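You operate a simulated robot arm through the tools that you are given. There is no shell and no other tool. Be economical: measure what you need, move in short steps, check, and stop when the job is done.

You are at the controls of a simulated two-armed robot. One attempt, no reset.

Task
Unclip and open the purple canister and tip its beans into the white square cup.
Fine: hold it for the clip; stand it back; spill nothing. Set down upright: purple canister with a handle.

It is judged by the outcome, as a careful person would: the job done as asked, and still so three seconds after it is handed in. It fails if anything else is knocked over, pushed out of place, dropped, spilled or broken.

Robot
Two 7-joint arms with two-finger parallel grippers on one trunk, on a base that drives. Base frame: it is fixed to the floor where the robot stands at the start and does not move with it; the origin is under the middle of the robot, x ahead of it, y to its left, z up. Lengths are in m, angles in rad, forces in N, time in s.
The left shoulder is at the start at [0.07, 0.163, 1.195], the right one opposite. With the tool pointing down near the work surface each hand reaches from about 0.4 to 0.88 m from the robot's upright axis, wherever it stands, measured 20 degrees to its own side. Places, roughly: grey canister [4.75, 1.75, 1]; mouth of the white square cup [0.5, 0, 1]; purple lid with a knob [0.5, 0.3, 1]; steel swing clip [0.5, 0.2, 1]. Payload 3.43 kg a hand.
The tool frame of a hand sits at the grasp point between the pads (the TCP): z along the fingers, y along the line on which they close. The tips reach 0.034 m beyond it. The gripper opens to 0.128 m. The fingers are 0.024 m wide and 0.012 m thick; the gripper's body (0.048 by 0.13 m) begins 0.096 m behind the TCP.
Orientation is told as [roll, pitch, yaw] about the base's x, y, z axes, in that order, counted from this pose: with the fingers straight down and closing along the base's y, the tool's x points along the base's -x, its y along +y and its z along -z.

Tools
- The arms move only by the tool apply_moves. It takes "left_targets", "right_targets" or both (then of equal length, played together; a hand with none holds still); each is a list of rows, each a list of 7 numbers: the shift along the tool's x, y, z in m, then the turn, a rotation vector about the tool's x, y, z in rad, then the finger opening in m, from 0 to 0.128. In form: [[dx, dy, dz, ax, ay, az, jaw], ...]. A call has 1 to 12 rows; each row shifts and turns the commanded pose from where the row before left it, along the tool's axes as they then stand. Each row takes 0.2 s and may step no farther than 0.05 m and 0.15 rad from the row before; otherwise, or with a gripper value out of range, the whole call is refused. Where a pose cannot be reached the arm comes as near as it can. A force on the tool above 40 N (or 10 N above the force at the start of the call, whichever is more), or a blocked arm, ends the call early, and 0.2 s more pass. Each finger travels about 0.153 m/s and halts on what it meets, pressing with about 25 N; the grip force reading is that of the motor and also rises with nothing between the fingers. The clock runs only during rows and for 0.2 s after the last one: add rows that do not move to give the fingers time. It gives the time, the measured TCP pose, the force on the tool (base axes), the opening and the grip force at its end, in the units of the frame above (readings bear some noise), with the torque about the TCP (base axes, N m) and any sound that the robot's microphone picked up.
- Cameras (640 x 400 px; columns grow to the right, rows downward): "scene" is now at [0.1274, 0.0468, 1.4276]; the picture's right is [0.51, -0.86, 0.00], its down [-0.44, -0.26, -0.86] and it looks along [0.74, 0.44, -0.51] (base axes); focal length 214 px, centre (320, 200). "left" rides on the left gripper at [0.076, 0.011, -0.16] in its tool frame; the picture's right is [-0.15, 0.99, 0.00], its down [-0.88, -0.13, -0.46] and it looks along [-0.45, -0.07, 0.89] (tool axes); focal length 234 px, centre (320, 200). "right" rides on the right gripper at [0.076, -0.011, -0.16] in its tool frame; the picture's right is [0.15, 0.99, 0.00], its down [-0.88, 0.13, -0.46] and it looks along [-0.45, 0.07, 0.89] (tool axes); focal length 234 px, centre (320, 200).
- camera(camera): a new picture of that camera. It takes no simulated time.
- move_column(by): slides the trunk up (or, below 0, down) by that many m; the arms and the scene camera ride with it, the base frame stays. It gives what a move gives, with no picture.
- drive_base(legs): drives the robot by 1 to 6 legs, each [ahead, left, turn to the left] in m, m and rad, along the robot's own axes; the way and the turn of a leg run together, so that a leg with both is an arc; at most 1.5 m and 3.142 rad a leg. The arms and the cameras ride along, it lands a little off, and it stops where it bumps. It gives what a move gives.
- head_to(pan, tilt): turns the head with the scene camera to pan (to the left, within 1.501 rad either way) and tilt (down, from -0.506 to 1.204), counted from straight ahead of the robot. It gives what a move gives.
- probe_pixels(camera, pixels): there is no depth. For up to 12 entries [column, row, z] of the newest picture of that camera ("zoom" is the newest enlarged one), the place [x, y] in the base frame at which the ray of that pixel passes the height z, good to about 0.002 m. It takes no simulated time.
- inspect(camera, box): a new picture of the part [left, top, right, bottom] of that camera's present view, enlarged. It takes no simulated time.
- finish_job(): hands the job in; it is judged then, once.

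Work in short steps. Measure before you move; look again where a grasp or a placing could have gone wrong, and mend it. You have 80 turns and 62 pictures in all, those below and enlarged ones among them. Open the grippers and draw the arms clear of the work before you hand the job in, unless the task says otherwise; then end with one line.

The tools are called by a JSON object that holds its "api" and its "payload". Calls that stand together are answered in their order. apply_moves: Moves the arms, as the interface text tells. Its arguments: {"type":"object","properties":{"left_targets":{"type":"array","items":{"type":"array","items":{"type":"number"}}},"right_targets":{"type":"array","items":{"type":"array","items":{"type":"number"}}}},"required":[]} The other tools are called the same way: move_column (by) slides the trunk up or down; drive_base (legs) drives the base; head_to (pan, tilt) turns the head that bears the scene camera; camera (camera) takes a picture; probe_pixels (camera, pixels) gives the place at which the rays of pixels pass given heights; inspect (camera, box) takes an enlarged picture of a part of a camera's view; finish_job () hands the job in.

At the start:

```text
clock: 0.0
left_position: [0.4079, 0.495, 1.2633]
left_orientation: [0.0, 0.0, 0.003]
left_force: [-0.3, -0.1, 0.3]
left_wrist_torque: [0.01, 0.02, 0.02]
left_finger_gap: 0.128
left_gripper_force: 0.0
right_position: [0.3609, 0.018, 1.3321]
right_orientation: [0.001, 0.0, 0.0]
right_force: [0.0, 0.2, -0.1]
right_wrist_torque: [-0.03, -0.05, 0.0]
right_finger_gap: 0.1282
right_gripper_force: 0.0
trunk travel left (down, up): [-0.675, 0.265]
robot x, y, heading: [-0.0019, -0.0005, 0.002]
head pan, tilt: [0.532, 0.541]
```

scene: 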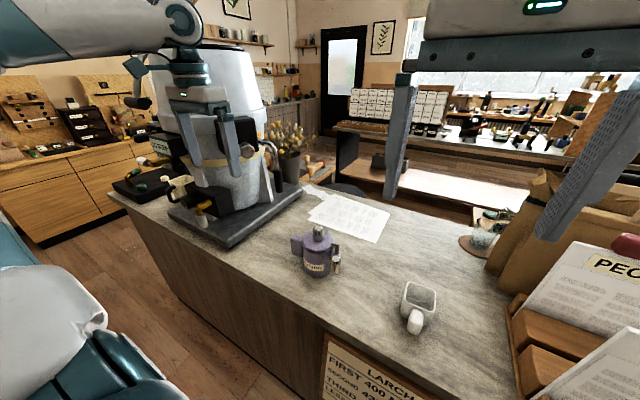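
right: 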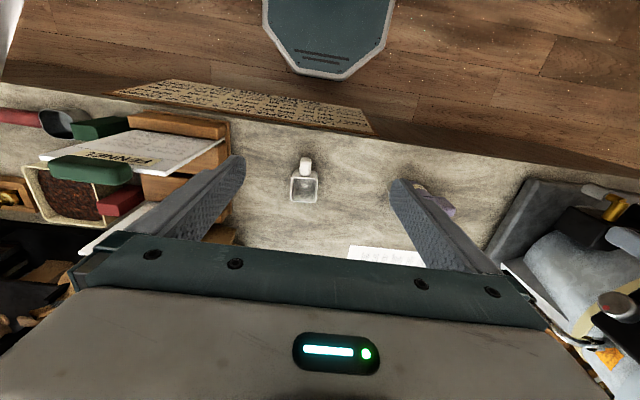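
left: 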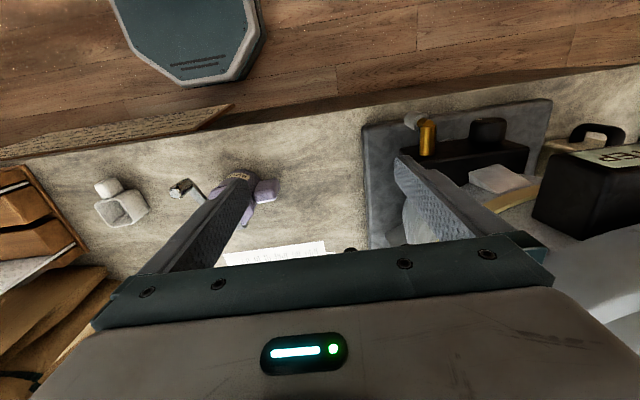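

The purple canister shows at about (317,255) and the cup at (417,305) in the scene view. I enlarge both to see the handle, clip and lid.

{"api": "inspect", "payload": {"camera": "scene", "box": [270, 210, 370, 290]}}

{"api": "inspect", "payload": {"camera": "left", "box": [80, 140, 300, 270]}}

{"api": "inspect", "payload": {"camera": "scene", "box": [370, 265, 470, 345]}}

```text
5.00 times, centred on (320, 250) of scene
```

zoom: 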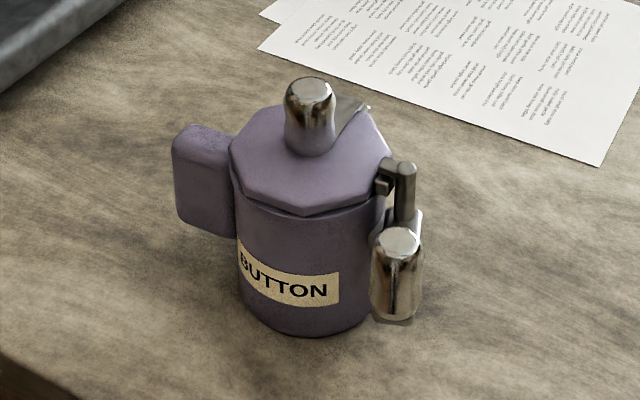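

```text
2.91 times, centred on (190, 205) of left
```

zoom: 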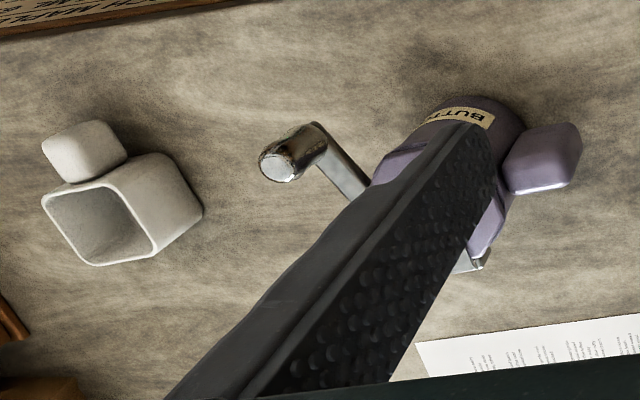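

```text
5.00 times, centred on (420, 305) of scene
```

zoom: 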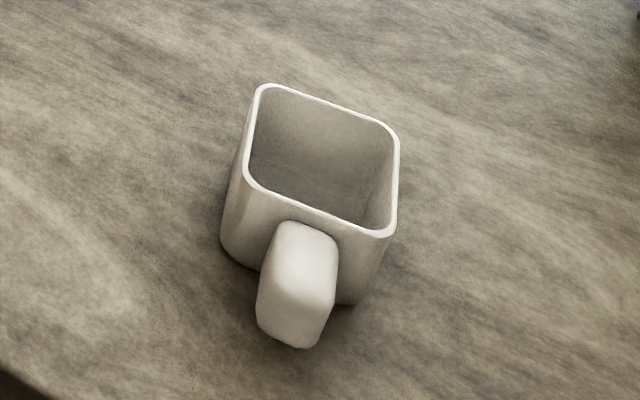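

The clip is on the canister's right side with a bright knob at zoom (398,270) and the handle on its left side. I measure the places from the scene view.

{"api": "inspect", "payload": {"camera": "scene", "box": [270, 210, 370, 290]}}

{"api": "probe_pixels", "payload": {"camera": "zoom", "pixels": [[300, 334, 0.86], [240, 300, 0.86], [372, 305, 0.86], [310, 85, 1.0], [310, 150, 0.98], [398, 240, 0.93], [398, 240, 0.96], [395, 320, 0.9], [305, 210, 0.96], [180, 160, 0.94], [390, 150, 0.96], [405, 165, 0.96]]}}

{"api": "probe_pixels", "payload": {"camera": "left", "pixels": [[177, 193, 0.93], [177, 193, 0.96], [205, 206, 0.93], [270, 190, 0.94], [103, 205, 0.94], [140, 225, 0.94], [120, 190, 0.94]]}}

{"api": "probe_pixels", "payload": {"camera": "right", "pixels": [[292, 178, 0.94], [317, 179, 0.94], [290, 201, 0.94], [316, 201, 0.94], [305, 158, 0.93]]}}

```text
5.00 times, centred on (320, 250) of scene
```

zoom: 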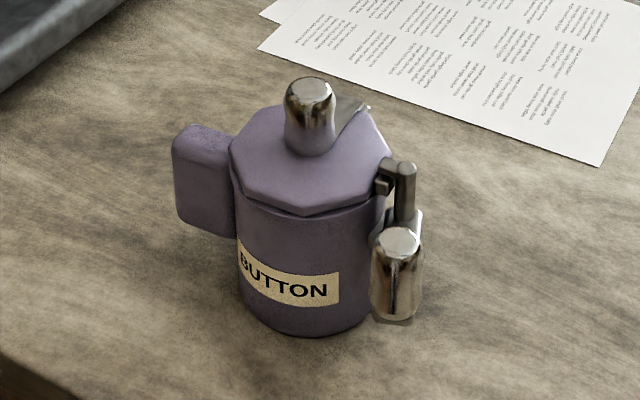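

```text
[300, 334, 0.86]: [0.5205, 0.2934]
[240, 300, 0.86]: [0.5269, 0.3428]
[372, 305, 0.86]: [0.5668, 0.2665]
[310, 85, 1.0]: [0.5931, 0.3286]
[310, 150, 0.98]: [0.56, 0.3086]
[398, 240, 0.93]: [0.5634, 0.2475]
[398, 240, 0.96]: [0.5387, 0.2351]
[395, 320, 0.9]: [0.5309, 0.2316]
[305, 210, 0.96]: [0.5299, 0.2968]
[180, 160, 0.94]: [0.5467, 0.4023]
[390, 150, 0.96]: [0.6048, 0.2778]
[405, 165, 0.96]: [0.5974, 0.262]
```

```text
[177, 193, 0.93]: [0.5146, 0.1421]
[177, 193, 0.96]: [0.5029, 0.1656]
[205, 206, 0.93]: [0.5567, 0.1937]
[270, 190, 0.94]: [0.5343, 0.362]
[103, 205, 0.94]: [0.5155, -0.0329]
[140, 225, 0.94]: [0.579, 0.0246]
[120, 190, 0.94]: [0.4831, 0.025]
```

```text
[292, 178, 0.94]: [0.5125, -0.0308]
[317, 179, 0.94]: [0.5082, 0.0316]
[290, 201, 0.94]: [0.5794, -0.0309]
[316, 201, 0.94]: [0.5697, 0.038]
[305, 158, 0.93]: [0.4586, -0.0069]
```

The two rays to the clip knob meet at about (0.485, 0.21, 1.02), so it's high on the canister. I move the left hand above the canister to see it from above.

{"api": "apply_moves", "payload": {"left_targets": [[0.02, -0.05, 0, 0, 0, 0, 0.128], [0.02, -0.05, 0, 0, 0, 0, 0.128], [0.0, -0.05, 0, 0, 0, 0, 0.128], [0, -0.04, 0, 0, 0, 0, 0.128]]}}

{"api": "camera", "payload": {"camera": "left"}}

{"api": "inspect", "payload": {"camera": "left", "box": [240, 110, 400, 250]}}

```text
refused: row 1 steps farther than a row can; nothing moved
```

```text
54 pictures are left
```

left: 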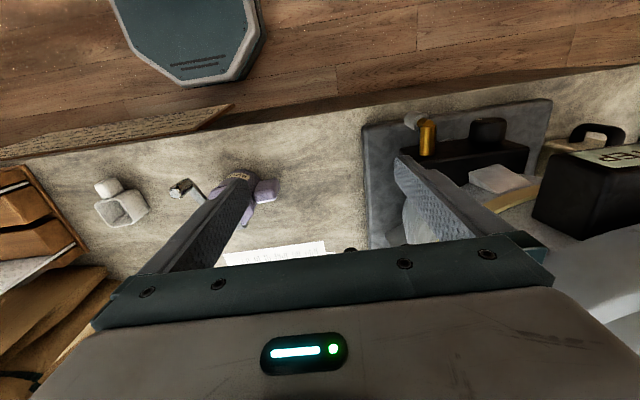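

```text
2.86 times, centred on (320, 180) of left
```

zoom: 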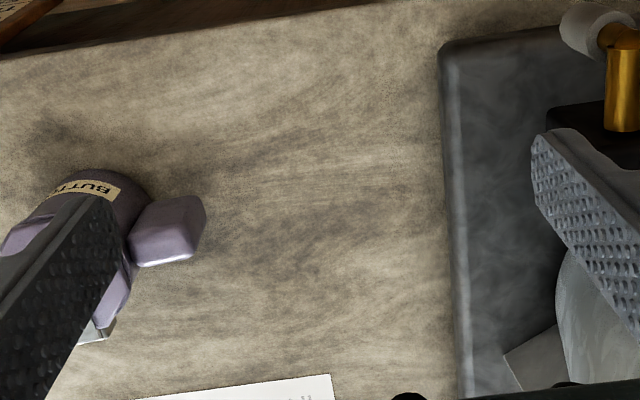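

The step was too long; I repeat with shorter steps.

{"api": "apply_moves", "payload": {"left_targets": [[0, -0.048, 0, 0, 0, 0, 0.128], [0, -0.048, 0, 0, 0, 0, 0.128], [0, -0.048, 0, 0, 0, 0, 0.128], [0, -0.04, 0, 0, 0, 0, 0.128]]}}

{"api": "inspect", "payload": {"camera": "left", "box": [220, 110, 380, 250]}}

```text
clock: 1.0
left_position: [0.4066, 0.3042, 1.2624]
left_orientation: [0.0, 0.001, 0.002]
left_force: [0.5, -0.4, 0.4]
left_wrist_torque: [0.04, -0.01, 0.0]
left_finger_gap: 0.128
left_gripper_force: 0.1
right_position: [0.3611, 0.0146, 1.3325]
right_orientation: [0.002, 0.0, 0.0]
right_force: [-0.2, -1.0, -0.1]
right_wrist_torque: [0.05, 0.02, -0.03]
right_finger_gap: 0.1279
right_gripper_force: 0.1
trunk travel left (down, up): [-0.675, 0.265]
robot x, y, heading: [0.0022, -0.0002, 0.003]
head pan, tilt: [0.532, 0.541]
```

```text
2.86 times, centred on (300, 180) of left
```

zoom: 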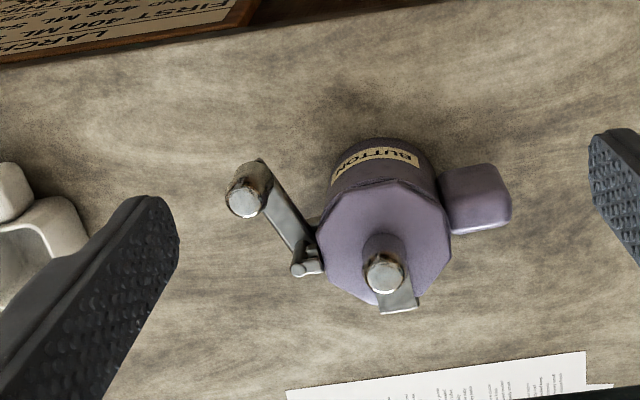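

Now the lid knob, lever, and handle are visible. I triangulate the key points against the scene picture.

{"api": "probe_pixels", "payload": {"camera": "zoom", "pixels": [[246, 203, 0.95], [246, 203, 1.05], [385, 276, 0.95], [385, 276, 1.05], [300, 270, 0.95], [300, 270, 1.05], [400, 310, 0.95], [385, 182, 0.95], [385, 182, 1.05], [505, 170, 0.95], [445, 195, 0.95], [510, 220, 0.95]]}}

{"api": "inspect", "payload": {"camera": "scene", "box": [280, 215, 360, 285]}}

{"api": "probe_pixels", "payload": {"camera": "scene", "pixels": [[349.6, 258, 0.95], [349.6, 258, 1.05], [332, 228, 0.95], [332, 228, 1.05], [351, 242.5, 0.95], [351, 242.5, 1.05], [331, 252, 0.95], [331, 252, 1.05]]}}

```text
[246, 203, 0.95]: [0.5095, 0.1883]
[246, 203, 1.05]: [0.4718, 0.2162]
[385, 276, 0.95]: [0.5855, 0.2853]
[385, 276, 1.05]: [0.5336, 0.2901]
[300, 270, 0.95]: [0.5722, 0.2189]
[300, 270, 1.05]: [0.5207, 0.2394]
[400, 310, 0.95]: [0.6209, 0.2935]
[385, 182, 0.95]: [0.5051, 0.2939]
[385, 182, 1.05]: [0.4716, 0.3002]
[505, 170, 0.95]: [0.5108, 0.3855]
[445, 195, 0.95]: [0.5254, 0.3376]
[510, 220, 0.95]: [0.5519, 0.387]
```

```text
5.71 times, centred on (320, 250) of scene
```

zoom: 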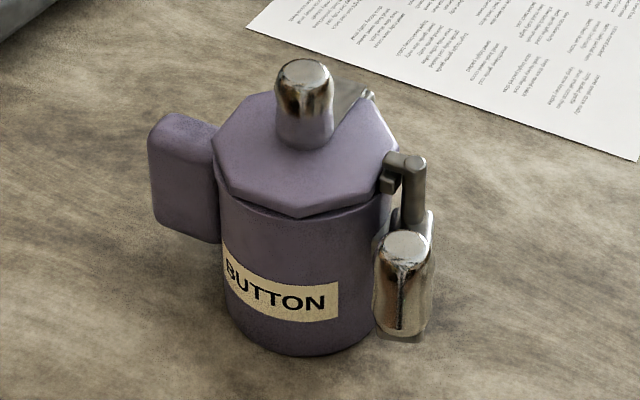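

```text
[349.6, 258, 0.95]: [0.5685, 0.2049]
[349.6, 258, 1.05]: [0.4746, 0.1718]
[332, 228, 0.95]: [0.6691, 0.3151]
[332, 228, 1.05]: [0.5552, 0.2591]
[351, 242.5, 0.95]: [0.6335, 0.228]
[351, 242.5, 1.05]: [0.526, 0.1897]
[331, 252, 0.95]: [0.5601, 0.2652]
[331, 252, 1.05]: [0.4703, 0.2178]
```

Triangulated: lid knob top ≈(0.53,0.29,1.058), clip pivot ≈(0.536,0.234), clip knob ≈(0.484,0.209, z 0.965–1.02), handle toward +y at y 0.34–0.387. I turn the left hand to face the handle from upper left (closing along x), high above for now.

{"api": "apply_moves", "payload": {"left_targets": [[0, 0.048, 0, 0, 0, 0, 0.128], [0, 0.048, 0, 0, 0, 0, 0.128], [0, 0.048, 0, 0, 0, 0, 0.128], [0, 0, 0, 0, 0, -0.145, 0.128], [0, 0, 0, 0, 0, -0.145, 0.128], [0, 0, 0, 0, 0, -0.145, 0.128], [0, 0, 0, 0, 0, -0.145, 0.128], [0, 0, 0, 0, 0, -0.145, 0.128], [0, 0, 0, 0, 0, -0.145, 0.128], [0, 0, 0, 0, 0, -0.145, 0.128], [0, 0, 0, 0, 0, -0.145, 0.128], [0, 0, 0, 0, 0, -0.145, 0.128]]}}

{"api": "apply_moves", "payload": {"left_targets": [[0, 0, 0, 0, 0, -0.133, 0.128], [0, 0, 0, 0, 0, -0.133, 0.128], [0, 0, 0, 0, 0.131, 0, 0.128], [0, 0, 0, 0, 0.131, 0, 0.128], [0, 0, 0, 0, 0.131, 0, 0.128], [0, 0, 0, 0, 0.131, 0, 0.128], [0, 0, 0, 0, 0.131, 0, 0.128], [0, 0, 0, 0, 0.131, 0, 0.128]]}}

{"api": "camera", "payload": {"camera": "left"}}

```text
clock: 3.6
left_position: [0.4073, 0.4532, 1.2627]
left_orientation: [0.0, 0.001, 1.309]
left_force: [0.4, 0.1, -0.2]
left_wrist_torque: [-0.03, -0.05, 0.01]
left_finger_gap: 0.1279
left_gripper_force: 0.1
right_position: [0.3606, 0.0177, 1.3332]
right_orientation: [0.0, 0.001, 0.0]
right_force: [-0.1, 0.1, 0.4]
right_wrist_torque: [-0.01, -0.01, -0.02]
right_finger_gap: 0.1282
right_gripper_force: 0.0
trunk travel left (down, up): [-0.675, 0.265]
robot x, y, heading: [0.0, -0.0009, 0.002]
head pan, tilt: [0.532, 0.541]
```

```text
clock: 5.4
left_position: [0.4077, 0.4561, 1.2617]
left_orientation: [-0.003, 0.788, 1.57]
left_force: [0.4, 0.8, -0.5]
left_wrist_torque: [-0.04, 0.0, -0.03]
left_finger_gap: 0.1282
left_gripper_force: 0.1
right_position: [0.3601, 0.0179, 1.3339]
right_orientation: [-0.002, -0.001, -0.002]
right_force: [0.6, 0.3, 0.3]
right_wrist_torque: [-0.05, -0.01, 0.03]
right_finger_gap: 0.1278
right_gripper_force: 0.1
trunk travel left (down, up): [-0.675, 0.265]
robot x, y, heading: [-0.0029, -0.0003, 0.001]
head pan, tilt: [0.532, 0.541]
```

```text
50 pictures are left
```

left: 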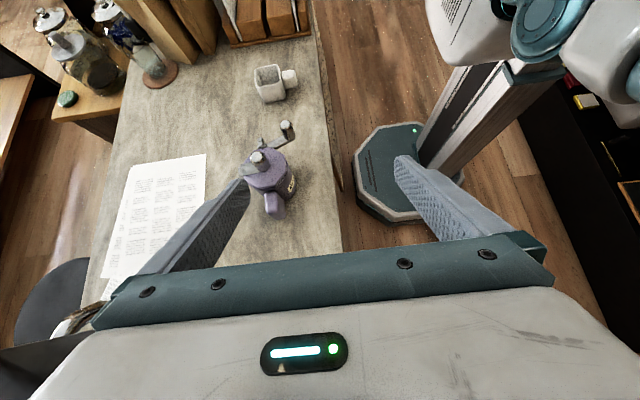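

The turn worked. I enlarge the canister from this side.

{"api": "inspect", "payload": {"camera": "left", "box": [220, 100, 330, 225]}}

{"api": "probe_pixels", "payload": {"camera": "left", "pixels": [[254, 72, 0.94], [283, 69, 0.94], [286, 82, 0.94], [260, 84, 0.94], [254, 72, 0.98], [283, 69, 0.98], [286, 82, 0.98], [260, 84, 0.98]]}}

```text
3.20 times, centred on (275, 162) of left
```

zoom: 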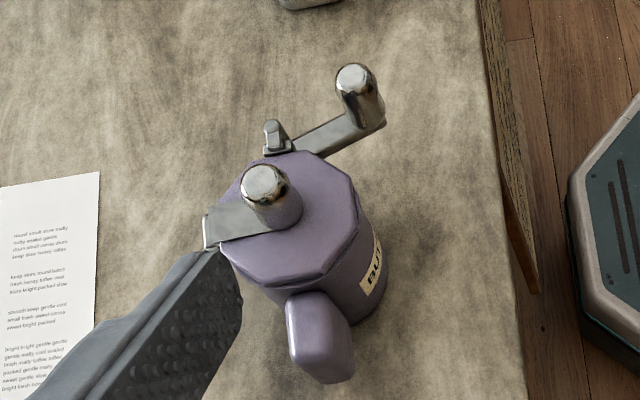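

```text
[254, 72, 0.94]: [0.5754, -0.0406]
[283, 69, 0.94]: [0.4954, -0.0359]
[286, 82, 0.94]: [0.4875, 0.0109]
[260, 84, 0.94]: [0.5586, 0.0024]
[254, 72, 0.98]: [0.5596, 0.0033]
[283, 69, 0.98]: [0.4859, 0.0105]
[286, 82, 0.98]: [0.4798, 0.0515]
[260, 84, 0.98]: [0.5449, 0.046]
```

The clip is a crank on a vertical post, and the lid has a strap hinge at its +x edge. Before approaching the handle I check where the coffee machine stands, to keep the left arm clear of it.

{"api": "camera", "payload": {"camera": "scene"}}

{"api": "probe_pixels", "payload": {"camera": "scene", "pixels": [[231, 246, 0.88], [303, 190, 0.88], [170, 210, 0.88], [270, 185, 0.9], [270, 160, 1.0], [178, 178, 0.98], [205, 225, 0.9]]}}

{"api": "probe_pixels", "payload": {"camera": "left", "pixels": [[267, 187, 0.97], [275, 187, 0.97], [266, 205, 0.93], [282, 205, 0.93], [280, 217, 0.93], [274, 193, 0.95]]}}

```text
48 pictures are left
```

scene: 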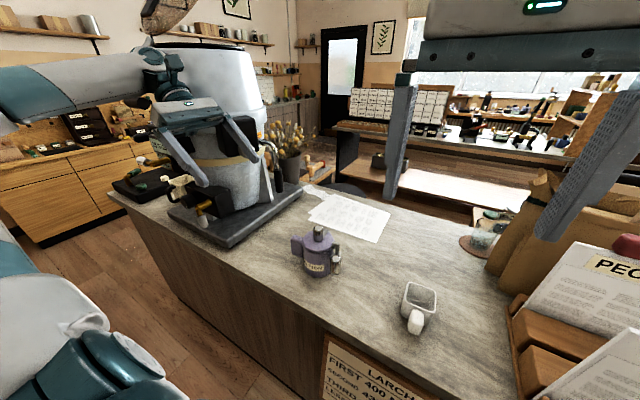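

```text
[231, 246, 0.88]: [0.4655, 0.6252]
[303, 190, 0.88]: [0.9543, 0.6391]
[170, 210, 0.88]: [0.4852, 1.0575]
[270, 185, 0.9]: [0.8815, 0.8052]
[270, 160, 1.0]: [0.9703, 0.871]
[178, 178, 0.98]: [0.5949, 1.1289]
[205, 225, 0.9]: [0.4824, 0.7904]
```

```text
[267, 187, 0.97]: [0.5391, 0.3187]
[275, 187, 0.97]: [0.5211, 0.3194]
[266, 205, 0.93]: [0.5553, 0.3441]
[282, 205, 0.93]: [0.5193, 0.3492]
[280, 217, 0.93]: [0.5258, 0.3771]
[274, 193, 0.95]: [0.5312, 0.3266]
```

The tray begins at y≈0.63, so the way is clear. Handle centre is near (0.531, 0.365, 0.94); I go to a pre-grasp 0.15 m back along the approach line.

{"api": "apply_moves", "payload": {"left_targets": [[-0.0271, -0.0205, 0.0219, 0, 0, 0, 0.128], [-0.0271, -0.0205, 0.0219, 0, 0, 0, 0.128], [-0.0271, -0.0205, 0.0219, 0, 0, 0, 0.128], [-0.0271, -0.0205, 0.0219, 0, 0, 0, 0.1], [-0.0271, -0.0205, 0.0219, 0, 0, 0, 0.08], [-0.0271, -0.0205, 0.0219, 0, 0, 0, 0.08]]}}

{"api": "camera", "payload": {"camera": "left"}}

{"api": "inspect", "payload": {"camera": "left", "box": [230, 60, 410, 230]}}

```text
clock: 5.9
left_position: [0.4319, 0.4591, 1.2192]
left_orientation: [-0.01, 0.788, 1.561]
left_force: [0.0, 0.0, 0.7]
left_wrist_torque: [-0.01, 0.0, 0.0]
left_finger_gap: 0.1279
left_gripper_force: 0.1
right_position: [0.3595, 0.0193, 1.3333]
right_orientation: [0.0, 0.0, 0.004]
right_force: [0.2, -0.4, 0.1]
right_wrist_torque: [0.0, 0.0, -0.02]
right_finger_gap: 0.1279
right_gripper_force: 0.1
trunk travel left (down, up): [-0.675, 0.265]
robot x, y, heading: [0.0027, 0.0024, -0.0]
head pan, tilt: [0.532, 0.541]
stopped in row 2 (left hand): the force on the tool passed its limit (the readings are from after the stop); the commanded pose is now the measured one
```

```text
47 pictures are left
```

left: 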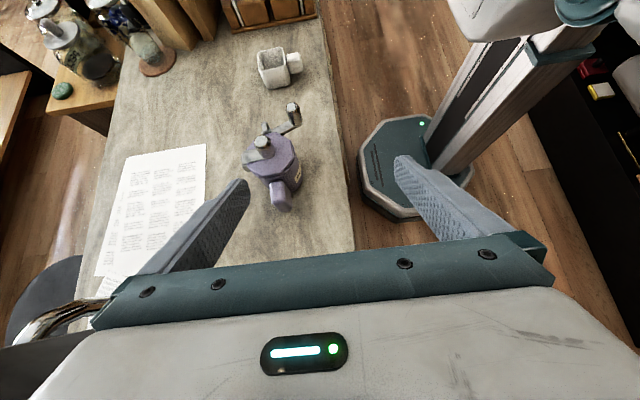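

```text
2.35 times, centred on (320, 145) of left
```

zoom: 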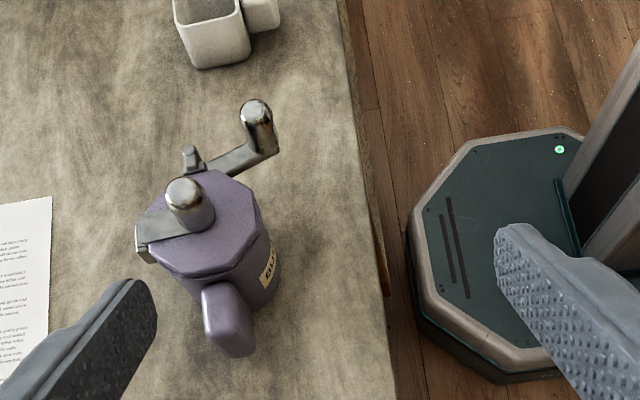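

The hand met something; a chrome wand shows at the left camera's lower left (60,320). I back off a little and look with the scene camera.

{"api": "apply_moves", "payload": {"left_targets": [[0.02, 0.02, -0.015, 0, 0, 0, 0.128], [0, 0, 0, 0, 0, 0, 0.128]]}}

{"api": "inspect", "payload": {"camera": "scene", "box": [100, 0, 340, 260]}}

```text
clock: 6.5
left_position: [0.4145, 0.4569, 1.2437]
left_orientation: [-0.006, 0.788, 1.563]
left_force: [0.0, -0.3, 0.1]
left_wrist_torque: [-0.02, 0.07, -0.01]
left_finger_gap: 0.1281
left_gripper_force: 0.1
right_position: [0.3608, 0.0187, 1.3312]
right_orientation: [-0.002, 0.001, 0.0]
right_force: [0.2, 1.0, -0.3]
right_wrist_torque: [-0.05, 0.03, 0.02]
right_finger_gap: 0.1278
right_gripper_force: 0.0
trunk travel left (down, up): [-0.675, 0.265]
robot x, y, heading: [0.0025, -0.0029, 0.0]
head pan, tilt: [0.532, 0.541]
```

```text
1.54 times, centred on (220, 130) of scene
```

zoom: 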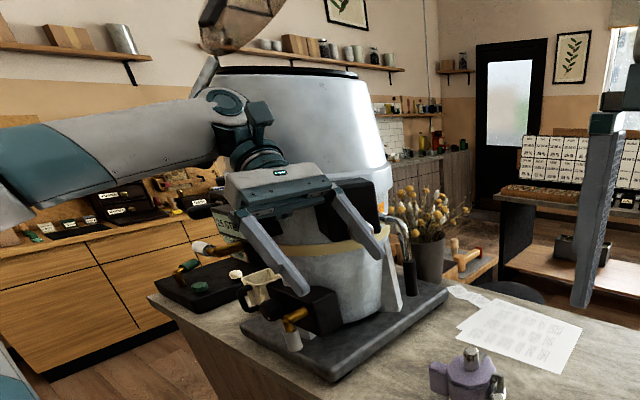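

The left wrist likely touched the big machine drum behind. I reduce the tilt to about 25° (wrist farther from the machine) and go to a new pre-grasp (0.531, 0.421, 1.063).

{"api": "apply_moves", "payload": {"left_targets": [[0, 0, 0, 0, -0.117, 0, 0.128], [0, 0, 0, 0, -0.117, 0, 0.128], [0, 0, 0, 0, -0.115, 0, 0.128], [-0.0088, -0.0233, 0.0358, 0, 0, 0, 0.128], [-0.0088, -0.0233, 0.0358, 0, 0, 0, 0.128], [-0.0088, -0.0233, 0.0358, 0, 0, 0, 0.11], [-0.0088, -0.0233, 0.0358, 0, 0, 0, 0.09], [-0.0088, -0.0233, 0.0358, 0, 0, 0, 0.08], [0, 0, 0, 0, 0, 0, 0.08]]}}

{"api": "inspect", "payload": {"camera": "left", "box": [220, 60, 420, 260]}}

```text
clock: 8.7
left_position: [0.5243, 0.3967, 1.0874]
left_orientation: [-0.041, 0.427, 1.53]
left_force: [0.6, -0.1, -0.8]
left_wrist_torque: [0.03, -0.02, -0.02]
left_finger_gap: 0.0802
left_gripper_force: 0.0
right_position: [0.3493, 0.0043, 1.3344]
right_orientation: [0.01, -0.009, -0.001]
right_force: [-0.5, 0.7, 1.0]
right_wrist_torque: [-0.04, -0.06, -0.03]
right_finger_gap: 0.128
right_gripper_force: 0.0
trunk travel left (down, up): [-0.675, 0.265]
robot x, y, heading: [-0.0015, -0.0005, -0.001]
head pan, tilt: [0.532, 0.541]
stopped in row 9 (left hand): the arm was blocked; the commanded pose is now the measured one
```

```text
2.00 times, centred on (320, 160) of left
```

zoom: 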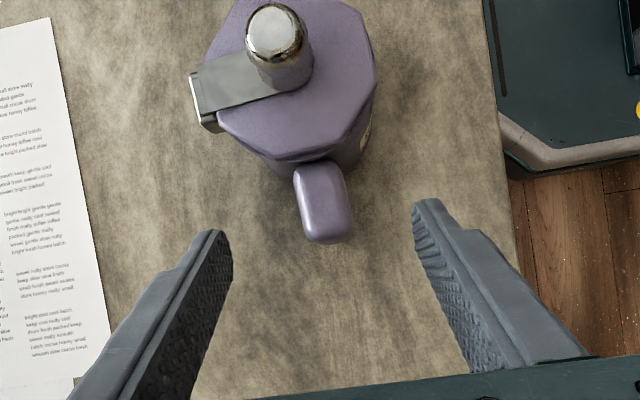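

The arm reports blocked and the right hand shifted about 1 cm, so the left arm may touch the right arm. I look from the head.

{"api": "camera", "payload": {"camera": "scene"}}

{"api": "camera", "payload": {"camera": "right"}}

```text
43 pictures are left
```

scene: 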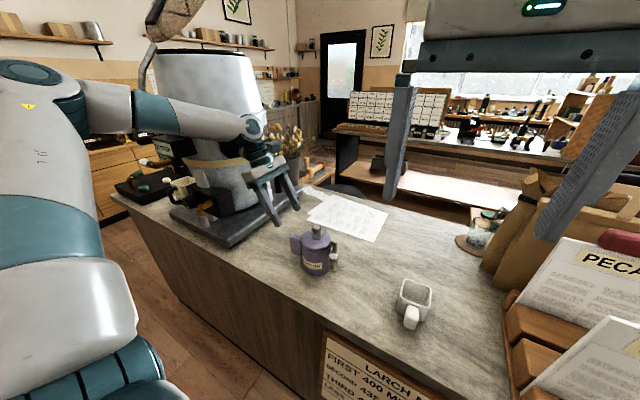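

```text
42 pictures are left
```

right: 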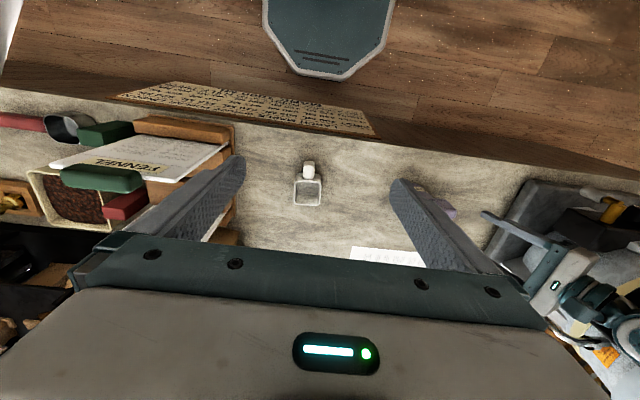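

The left forearm seems to press toward the machine drum (elbow out). I raise the hand a bit and move the robot back 0.12 and right 0.1 so the arm stretches more and the elbow clears.

{"api": "apply_moves", "payload": {"left_targets": [[0.0125, 0, -0.0273, 0, 0, 0, 0.08], [0.0125, 0, -0.0273, 0, 0, 0, 0.08], [0.0125, 0, -0.0273, 0, 0, 0, 0.08], [0, 0, 0, 0, 0, 0, 0.08]]}}

{"api": "drive_base", "payload": {"legs": [[-0.12, 0, 0], [0, -0.1, 0]]}}

{"api": "camera", "payload": {"camera": "scene"}}

```text
clock: 9.3
left_position: [0.5333, 0.4112, 1.1177]
left_orientation: [-0.014, 0.443, 1.549]
left_force: [6.1, -10.4, -7.0]
left_wrist_torque: [0.38, 0.74, -0.74]
left_finger_gap: 0.08
left_gripper_force: 0.1
right_position: [0.3624, 0.0157, 1.3306]
right_orientation: [-0.002, 0.003, -0.004]
right_force: [0.3, 0.0, -0.2]
right_wrist_torque: [-0.02, -0.05, -0.01]
right_finger_gap: 0.1281
right_gripper_force: 0.0
trunk travel left (down, up): [-0.675, 0.265]
robot x, y, heading: [-0.0014, -0.0018, 0.001]
head pan, tilt: [0.532, 0.541]
stopped in row 2 (left hand): the force on the tool passed its limit (the readings are from after the stop); the commanded pose is now the measured one
```

```text
clock: 11.3
left_position: [0.4096, 0.3165, 1.1174]
left_orientation: [-0.014, 0.443, 1.552]
left_force: [-0.9, -0.8, 0.9]
left_wrist_torque: [-0.04, -0.05, 0.02]
left_finger_gap: 0.0799
left_gripper_force: 0.0
right_position: [0.2392, -0.0812, 1.3324]
right_orientation: [-0.002, 0.002, 0.001]
right_force: [-0.7, 0.4, -0.5]
right_wrist_torque: [0.04, -0.01, 0.01]
right_finger_gap: 0.1284
right_gripper_force: 0.0
trunk travel left (down, up): [-0.675, 0.265]
robot x, y, heading: [-0.1198, -0.0993, 0.001]
head pan, tilt: [0.532, 0.541]
```

```text
41 pictures are left
```

scene: 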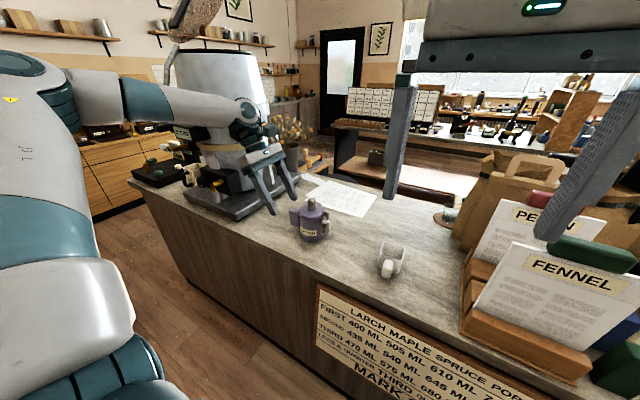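

Everything still stands and the arm is free. I lessen the tilt slightly more and approach pre-grasp (0.531, 0.40, 1.06) again.

{"api": "apply_moves", "payload": {"left_targets": [[0, 0, 0, 0, -0.145, 0.02, 0.08], [-0.0241, -0.0303, 0.0, 0, 0, 0, 0.08], [-0.0241, -0.0303, 0.0, 0, 0, 0, 0.08], [-0.0241, -0.0303, 0.014, 0, 0, 0, 0.08], [-0.0241, -0.0303, 0.0167, 0, 0, 0, 0.08], [0, 0, 0, 0, 0, 0, 0.08]]}}

{"api": "inspect", "payload": {"camera": "left", "box": [220, 60, 420, 260]}}

```text
clock: 12.7
left_position: [0.5322, 0.3934, 1.0646]
left_orientation: [-0.025, 0.296, 1.532]
left_force: [-1.1, 0.3, -0.1]
left_wrist_torque: [0.0, -0.01, 0.04]
left_finger_gap: 0.08
left_gripper_force: 0.0
right_position: [0.2391, -0.0806, 1.3323]
right_orientation: [-0.001, -0.001, 0.002]
right_force: [0.5, -0.2, 0.0]
right_wrist_torque: [0.04, -0.02, 0.01]
right_finger_gap: 0.1281
right_gripper_force: 0.0
trunk travel left (down, up): [-0.675, 0.265]
robot x, y, heading: [-0.1195, -0.1013, 0.003]
head pan, tilt: [0.532, 0.541]
```

```text
2.00 times, centred on (320, 160) of left
```

zoom: 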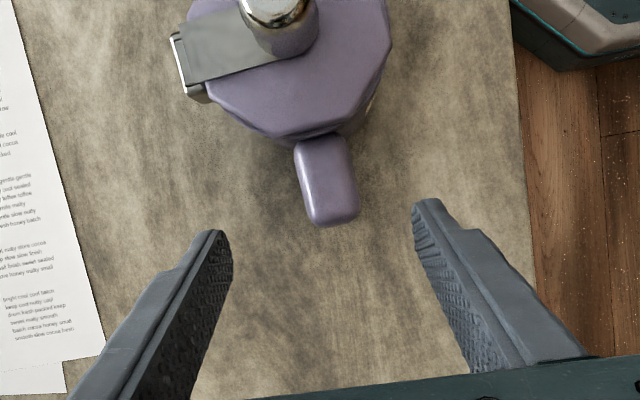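

The arm reached freely. I measure the handle's top from this view.

{"api": "probe_pixels", "payload": {"camera": "zoom", "pixels": [[305, 215, 0.97], [358, 205, 0.97], [297, 142, 0.97], [345, 137, 0.97], [328, 180, 0.97], [328, 180, 0.95], [334, 224, 0.93], [334, 224, 0.97], [275, 30, 1.058], [225, 235, 1.03], [415, 210, 1.03]]}}

```text
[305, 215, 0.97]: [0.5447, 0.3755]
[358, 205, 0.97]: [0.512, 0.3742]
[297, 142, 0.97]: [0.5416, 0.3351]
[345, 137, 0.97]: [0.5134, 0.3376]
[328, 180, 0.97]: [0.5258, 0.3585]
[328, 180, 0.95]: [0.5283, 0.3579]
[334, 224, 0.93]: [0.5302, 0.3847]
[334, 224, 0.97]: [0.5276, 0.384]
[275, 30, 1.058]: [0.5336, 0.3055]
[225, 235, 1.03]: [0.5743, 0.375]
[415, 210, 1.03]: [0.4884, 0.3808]
```

Handle: x 0.513–0.543, y 0.337–0.384. I descend to TCP (0.528, 0.364, 0.945).

{"api": "apply_moves", "payload": {"left_targets": [[-0.002, 0.001, 0.031, 0, 0, 0, 0.08], [-0.002, 0.001, 0.031, 0, 0, 0, 0.08], [-0.002, 0.001, 0.031, 0, 0, 0, 0.08], [-0.001, 0.001, 0.03, 0, 0, 0, 0.08], [0, 0, 0, 0, 0, 0, 0.08]]}}

{"api": "camera", "payload": {"camera": "left"}}

{"api": "camera", "payload": {"camera": "scene"}}

```text
clock: 13.9
left_position: [0.5333, 0.3673, 0.9444]
left_orientation: [-0.025, 0.299, 1.534]
left_force: [0.1, 0.9, 0.5]
left_wrist_torque: [-0.02, 0.0, 0.0]
left_finger_gap: 0.0799
left_gripper_force: 0.1
right_position: [0.2397, -0.0811, 1.3327]
right_orientation: [0.0, 0.001, 0.001]
right_force: [0.1, 0.5, -0.7]
right_wrist_torque: [0.0, -0.03, 0.0]
right_finger_gap: 0.1282
right_gripper_force: 0.1
trunk travel left (down, up): [-0.675, 0.265]
robot x, y, heading: [-0.1224, -0.0966, 0.004]
head pan, tilt: [0.532, 0.541]
```

```text
39 pictures are left
```

left: 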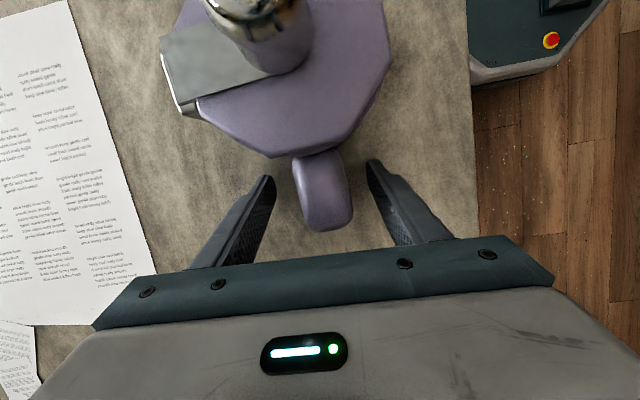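

```text
38 pictures are left
```

scene: 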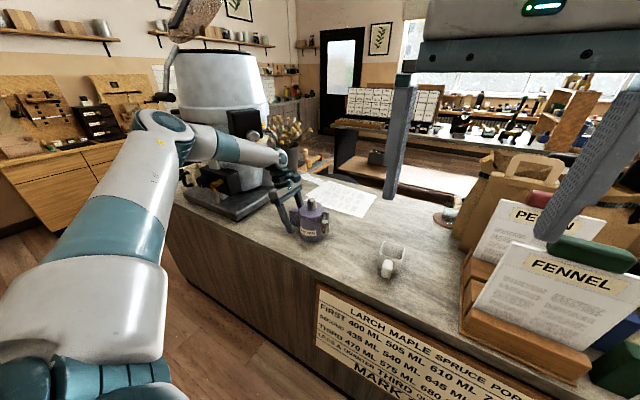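

The handle (col 323) is centred between the tips (272, 370). I close the left gripper on it.

{"api": "apply_moves", "payload": {"left_targets": [[0, 0, 0, 0, 0, 0, 0.05], [0, 0, 0, 0, 0, 0, 0.036], [0, 0, 0, 0, 0, 0, 0.028], [0, 0, 0, 0, 0, 0, 0.015], [0, 0, 0, 0, 0, 0, 0.015]]}}

{"api": "inspect", "payload": {"camera": "left", "box": [150, 0, 450, 280]}}

{"api": "camera", "payload": {"camera": "right"}}

```text
clock: 15.1
left_position: [0.5331, 0.3671, 0.9432]
left_orientation: [-0.023, 0.297, 1.534]
left_force: [-0.6, -0.5, 2.1]
left_wrist_torque: [-0.13, 0.32, -0.03]
left_finger_gap: 0.03
left_gripper_force: 24.9
right_position: [0.2398, -0.0818, 1.3327]
right_orientation: [-0.001, 0.002, 0.003]
right_force: [1.1, -0.6, 0.2]
right_wrist_torque: [0.02, -0.01, -0.01]
right_finger_gap: 0.128
right_gripper_force: 0.0
trunk travel left (down, up): [-0.675, 0.265]
robot x, y, heading: [-0.1216, -0.1025, 0.004]
head pan, tilt: [0.532, 0.541]
```

```text
1.43 times, centred on (300, 140) of left
```

zoom: 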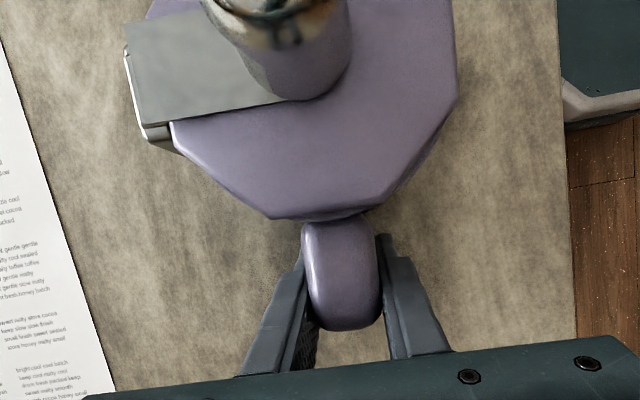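

```text
36 pictures are left
```

right: 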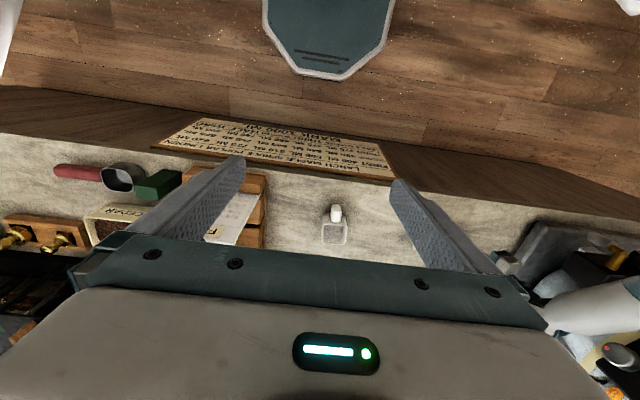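

The handle is held (gap 0.030, 25 N). Now I bring the right hand above the clip knob at about (0.484, 0.209, 1.15).

{"api": "apply_moves", "payload": {"right_targets": [[-0.0244, 0.0291, 0.0183, 0, 0, 0, 0.12], [-0.0244, 0.0291, 0.0183, 0, 0, 0, 0.11], [-0.0244, 0.0291, 0.0183, 0, 0, 0, 0.1], [-0.0244, 0.0291, 0.0183, 0, 0, 0, 0.09], [-0.0244, 0.0291, 0.0183, 0, 0, 0, 0.08], [-0.0244, 0.0291, 0.0183, 0, 0, 0, 0.07], [-0.0244, 0.0291, 0.0183, 0, 0, 0, 0.06], [-0.0244, 0.0291, 0.0183, 0, 0, 0, 0.06], [-0.0244, 0.0291, 0.0183, 0, 0, 0, 0.06], [-0.0244, 0.0291, 0.0183, 0, 0, 0, 0.06], [0, 0, 0, 0, 0, 0, 0.06]]}}

{"api": "camera", "payload": {"camera": "right"}}

{"api": "inspect", "payload": {"camera": "right", "box": [220, 90, 420, 260]}}

```text
clock: 17.5
left_position: [0.5329, 0.3665, 0.9435]
left_orientation: [-0.023, 0.296, 1.534]
left_force: [-0.7, 2.0, 3.9]
left_wrist_torque: [-0.2, 0.31, -0.09]
left_finger_gap: 0.0299
left_gripper_force: 25.2
right_position: [0.4404, 0.1573, 1.1807]
right_orientation: [0.0, 0.001, 0.002]
right_force: [0.1, 0.1, 0.0]
right_wrist_torque: [-0.04, -0.03, 0.01]
right_finger_gap: 0.0601
right_gripper_force: 0.0
right hand out of reach, approached as far as the arm can: row 9, 10
trunk travel left (down, up): [-0.675, 0.265]
robot x, y, heading: [-0.121, -0.1001, 0.003]
head pan, tilt: [0.532, 0.541]
```

```text
35 pictures are left
```

right: 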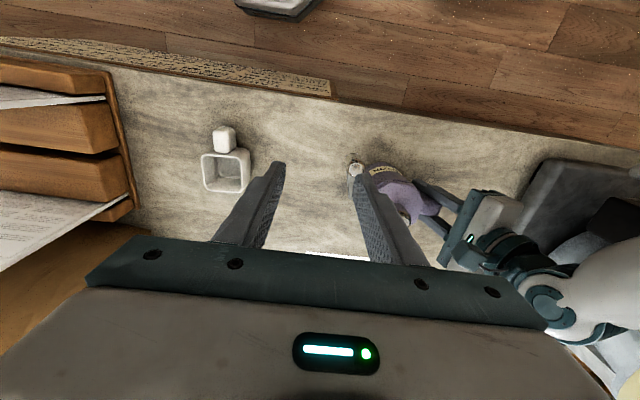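

```text
2.35 times, centred on (320, 175) of right
```

zoom: 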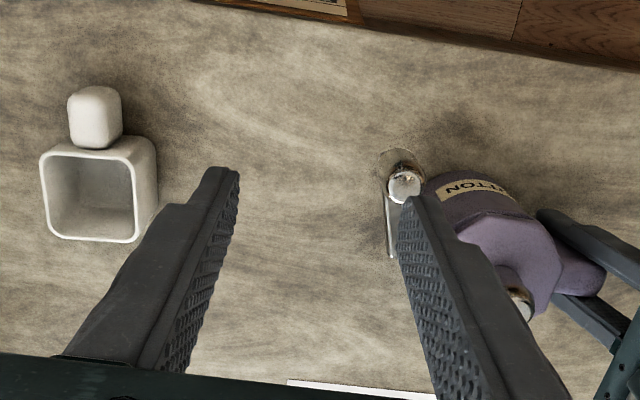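

The right arm can't reach there. I'll carry the closed, clipped canister a little nearer; first I probe the counter's front edge and cup.

{"api": "probe_pixels", "payload": {"camera": "scene", "pixels": [[300, 275, 0.86], [270, 258, 0.86], [330, 295, 0.86], [382, 276, 0.86], [309, 240, 0.87]]}}

{"api": "probe_pixels", "payload": {"camera": "right", "pixels": [[201, 153, 0.95], [243, 147, 0.95], [207, 191, 0.95], [249, 190, 0.95], [223, 138, 0.93], [370, 105, 0.86], [357, 167, 1.02], [440, 122, 0.86]]}}

{"api": "camera", "payload": {"camera": "scene"}}

```text
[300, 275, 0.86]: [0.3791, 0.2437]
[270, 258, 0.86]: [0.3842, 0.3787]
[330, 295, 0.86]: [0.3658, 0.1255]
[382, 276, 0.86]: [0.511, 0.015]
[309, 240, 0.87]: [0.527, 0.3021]
```

```text
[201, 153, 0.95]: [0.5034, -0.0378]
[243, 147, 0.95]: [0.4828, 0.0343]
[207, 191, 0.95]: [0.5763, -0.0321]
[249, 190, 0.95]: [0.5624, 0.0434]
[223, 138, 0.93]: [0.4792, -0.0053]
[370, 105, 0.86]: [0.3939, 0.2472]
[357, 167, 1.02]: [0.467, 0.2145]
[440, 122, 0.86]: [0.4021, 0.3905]
```

```text
33 pictures are left
```

scene: 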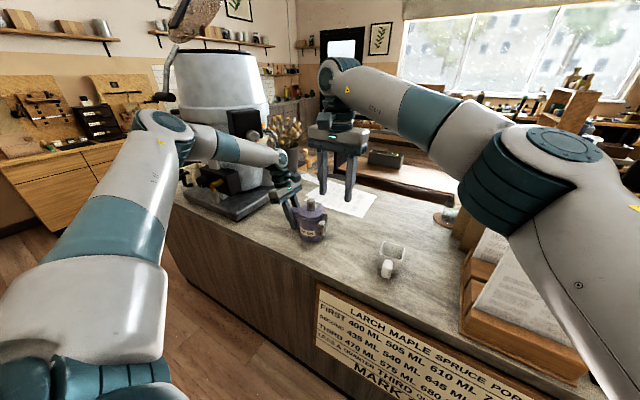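

The counter edge is at x≈0.385. I draw the right hand back a little and lift the canister slightly to test the grip for sag.

{"api": "apply_moves", "payload": {"left_targets": [[0, 0, 0, 0, 0, 0, 0.01], [0, 0, 0, 0, 0, 0, 0.01], [0.0029, 0, -0.0096, 0, 0, 0, 0.01], [0.0029, 0, -0.0096, 0, 0, 0, 0.01], [0, 0, 0, 0, 0, 0, 0.01]], "right_targets": [[0.01, -0.045, 0, 0, 0, 0, 0.06], [0.01, -0.045, 0, 0, 0, 0, 0.06], [0, 0, 0, 0, 0, 0, 0.06], [0, 0, 0, 0, 0, 0, 0.06], [0, 0, 0, 0, 0, 0, 0.06]]}}

{"api": "inspect", "payload": {"camera": "scene", "box": [265, 170, 365, 260]}}

```text
clock: 18.7
left_position: [0.533, 0.3661, 0.9621]
left_orientation: [-0.021, 0.299, 1.535]
left_force: [0.6, 0.1, -2.9]
left_wrist_torque: [0.24, -0.01, 0.01]
left_finger_gap: 0.0299
left_gripper_force: 25.4
right_position: [0.4207, 0.0681, 1.1787]
right_orientation: [0.001, 0.001, 0.0]
right_force: [0.5, -0.2, -0.2]
right_wrist_torque: [-0.03, -0.01, 0.0]
right_finger_gap: 0.0601
right_gripper_force: 0.1
trunk travel left (down, up): [-0.675, 0.265]
robot x, y, heading: [-0.119, -0.0982, 0.003]
head pan, tilt: [0.532, 0.541]
```

```text
4.44 times, centred on (315, 215) of scene
```

zoom: 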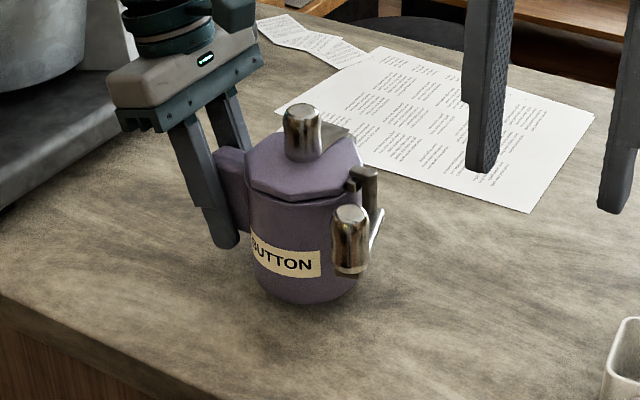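

The canister weighs only about 3 N and hangs level. I carry it (-0.03, -0.10) and lower it back to the counter.

{"api": "apply_moves", "payload": {"left_targets": [[0.0242, 0.0066, 0.0073, 0, 0, 0, 0.01], [0.0242, 0.0066, 0.0073, 0, 0, 0, 0.01], [0.0242, 0.0066, 0.0073, 0, 0, 0, 0.01], [0.0242, 0.0066, 0.0073, 0, 0, 0, 0.01], [-0.0029, 0, 0.009, 0, 0, 0, 0.01], [-0.0025, 0, 0.0085, 0, 0, 0, 0.01], [0, 0, 0, 0, 0, 0, 0.01]]}}

{"api": "camera", "payload": {"camera": "right"}}

{"api": "inspect", "payload": {"camera": "scene", "box": [285, 190, 405, 290]}}

```text
clock: 20.3
left_position: [0.5036, 0.2662, 0.9444]
left_orientation: [-0.023, 0.298, 1.533]
left_force: [-0.1, 0.1, -3.3]
left_wrist_torque: [0.23, -0.01, 0.0]
left_finger_gap: 0.03
left_gripper_force: 25.3
right_position: [0.421, 0.0673, 1.1792]
right_orientation: [0.0, 0.002, -0.002]
right_force: [0.7, -0.8, -0.3]
right_wrist_torque: [0.0, -0.03, -0.01]
right_finger_gap: 0.06
right_gripper_force: 0.1
trunk travel left (down, up): [-0.675, 0.265]
robot x, y, heading: [-0.1193, -0.0967, -0.0]
head pan, tilt: [0.532, 0.541]
```

```text
31 pictures are left
```

right: 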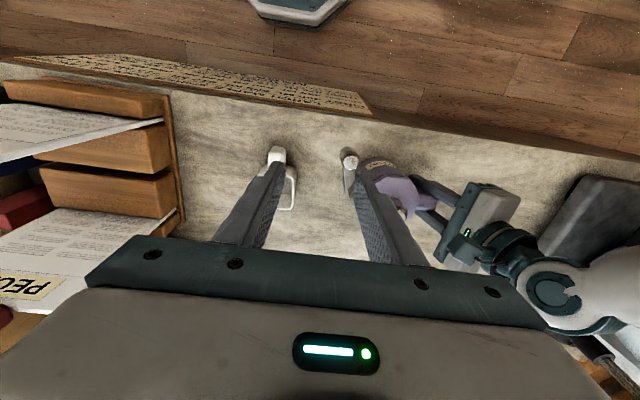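

```text
4.00 times, centred on (345, 240) of scene
```

zoom: 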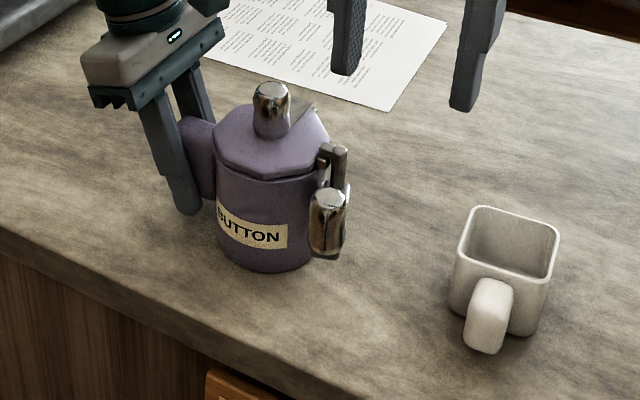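

Force still −3.3 N, so it hovers about 1 mm. I lower a bit more, and measure the clip knob from the right camera (top at (348,160)).

{"api": "apply_moves", "payload": {"left_targets": [[-0.0006, 0, 0.002, 0, 0, 0, 0.01], [0, 0, 0, 0, 0, 0, 0.01]]}}

{"api": "probe_pixels", "payload": {"camera": "right", "pixels": [[348, 160, 1.02], [348, 160, 1.0], [344, 185, 0.97]]}}

{"api": "probe_pixels", "payload": {"camera": "zoom", "pixels": [[327, 196, 1.02], [327, 196, 1.0], [327, 196, 1.04], [341, 150, 1.02], [270, 90, 1.058]]}}

```text
clock: 20.9
left_position: [0.5021, 0.2666, 0.9448]
left_orientation: [-0.026, 0.299, 1.533]
left_force: [0.3, 5.4, 12.3]
left_wrist_torque: [-0.44, 0.63, -0.17]
left_finger_gap: 0.0298
left_gripper_force: 24.9
right_position: [0.4191, 0.0684, 1.1803]
right_orientation: [-0.001, 0.0, 0.003]
right_force: [0.6, -0.1, -0.2]
right_wrist_torque: [0.01, 0.01, 0.01]
right_finger_gap: 0.0603
right_gripper_force: 0.0
trunk travel left (down, up): [-0.675, 0.265]
robot x, y, heading: [-0.1209, -0.101, -0.004]
head pan, tilt: [0.532, 0.541]
```

```text
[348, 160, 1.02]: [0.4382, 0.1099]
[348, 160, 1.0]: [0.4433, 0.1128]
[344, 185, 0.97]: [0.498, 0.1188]
```

```text
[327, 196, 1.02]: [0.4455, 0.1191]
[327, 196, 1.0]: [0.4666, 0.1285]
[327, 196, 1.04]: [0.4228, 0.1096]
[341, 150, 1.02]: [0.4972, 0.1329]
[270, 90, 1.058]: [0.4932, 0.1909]
```

The canister stands on the counter. The clip knob is near (0.44–0.45, 0.111, 1.02); I bring the right hand just above it and look again.

{"api": "apply_moves", "payload": {"right_targets": [[-0.009, 0.0147, 0.03, 0, 0, 0, 0.06], [-0.009, 0.0147, 0.03, 0, 0, 0, 0.06], [-0.009, 0.0147, 0.03, 0, 0, 0, 0.06], [0, 0, 0, 0, 0, 0, 0.06]]}}

{"api": "camera", "payload": {"camera": "right"}}

{"api": "inspect", "payload": {"camera": "scene", "box": [285, 190, 405, 290]}}

```text
clock: 21.9
left_position: [0.5025, 0.2657, 0.9435]
left_orientation: [-0.023, 0.297, 1.531]
left_force: [1.2, 5.1, 12.3]
left_wrist_torque: [-0.39, 0.54, -0.14]
left_finger_gap: 0.0298
left_gripper_force: 24.9
right_position: [0.4479, 0.1107, 1.089]
right_orientation: [0.002, 0.0, 0.003]
right_force: [0.6, -0.7, 0.1]
right_wrist_torque: [0.04, 0.0, 0.01]
right_finger_gap: 0.0597
right_gripper_force: 0.0
trunk travel left (down, up): [-0.675, 0.265]
robot x, y, heading: [-0.1208, -0.0983, 0.0]
head pan, tilt: [0.532, 0.541]
```

```text
29 pictures are left
```

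right: 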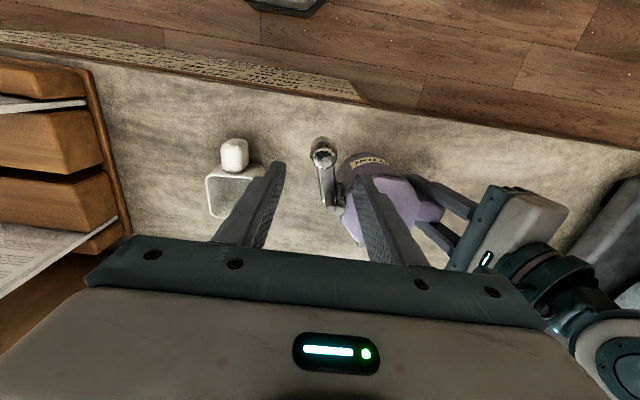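

```text
4.00 times, centred on (345, 240) of scene
```

zoom: 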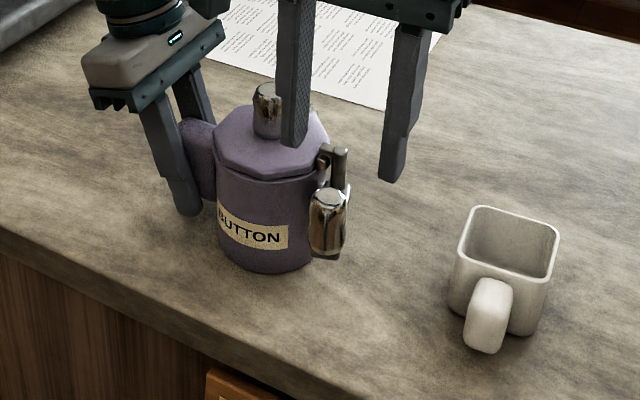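

The knob shows at (322,155) in the right view, between the fingers in y. I probe its place and the post end.

{"api": "probe_pixels", "payload": {"camera": "right", "pixels": [[322, 157, 1.02], [322, 157, 1.0], [326, 205, 1.02], [333, 208, 1.02], [366, 172, 1.055], [280, 163, 1.055], [322, 146, 0.97]]}}

{"api": "probe_pixels", "payload": {"camera": "zoom", "pixels": [[295, 147, 1.055], [390, 182, 1.055], [327, 196, 1.02], [327, 255, 0.97], [339, 150, 1.02]]}}

```text
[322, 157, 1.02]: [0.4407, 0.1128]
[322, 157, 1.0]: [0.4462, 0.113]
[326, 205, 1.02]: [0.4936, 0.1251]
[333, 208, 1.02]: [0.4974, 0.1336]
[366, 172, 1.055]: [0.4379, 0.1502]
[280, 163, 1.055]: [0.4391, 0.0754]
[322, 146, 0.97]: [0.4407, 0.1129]
```

```text
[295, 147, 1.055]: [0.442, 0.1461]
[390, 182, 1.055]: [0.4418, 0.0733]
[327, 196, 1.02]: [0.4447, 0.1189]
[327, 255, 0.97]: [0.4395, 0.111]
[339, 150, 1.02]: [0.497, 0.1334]
```

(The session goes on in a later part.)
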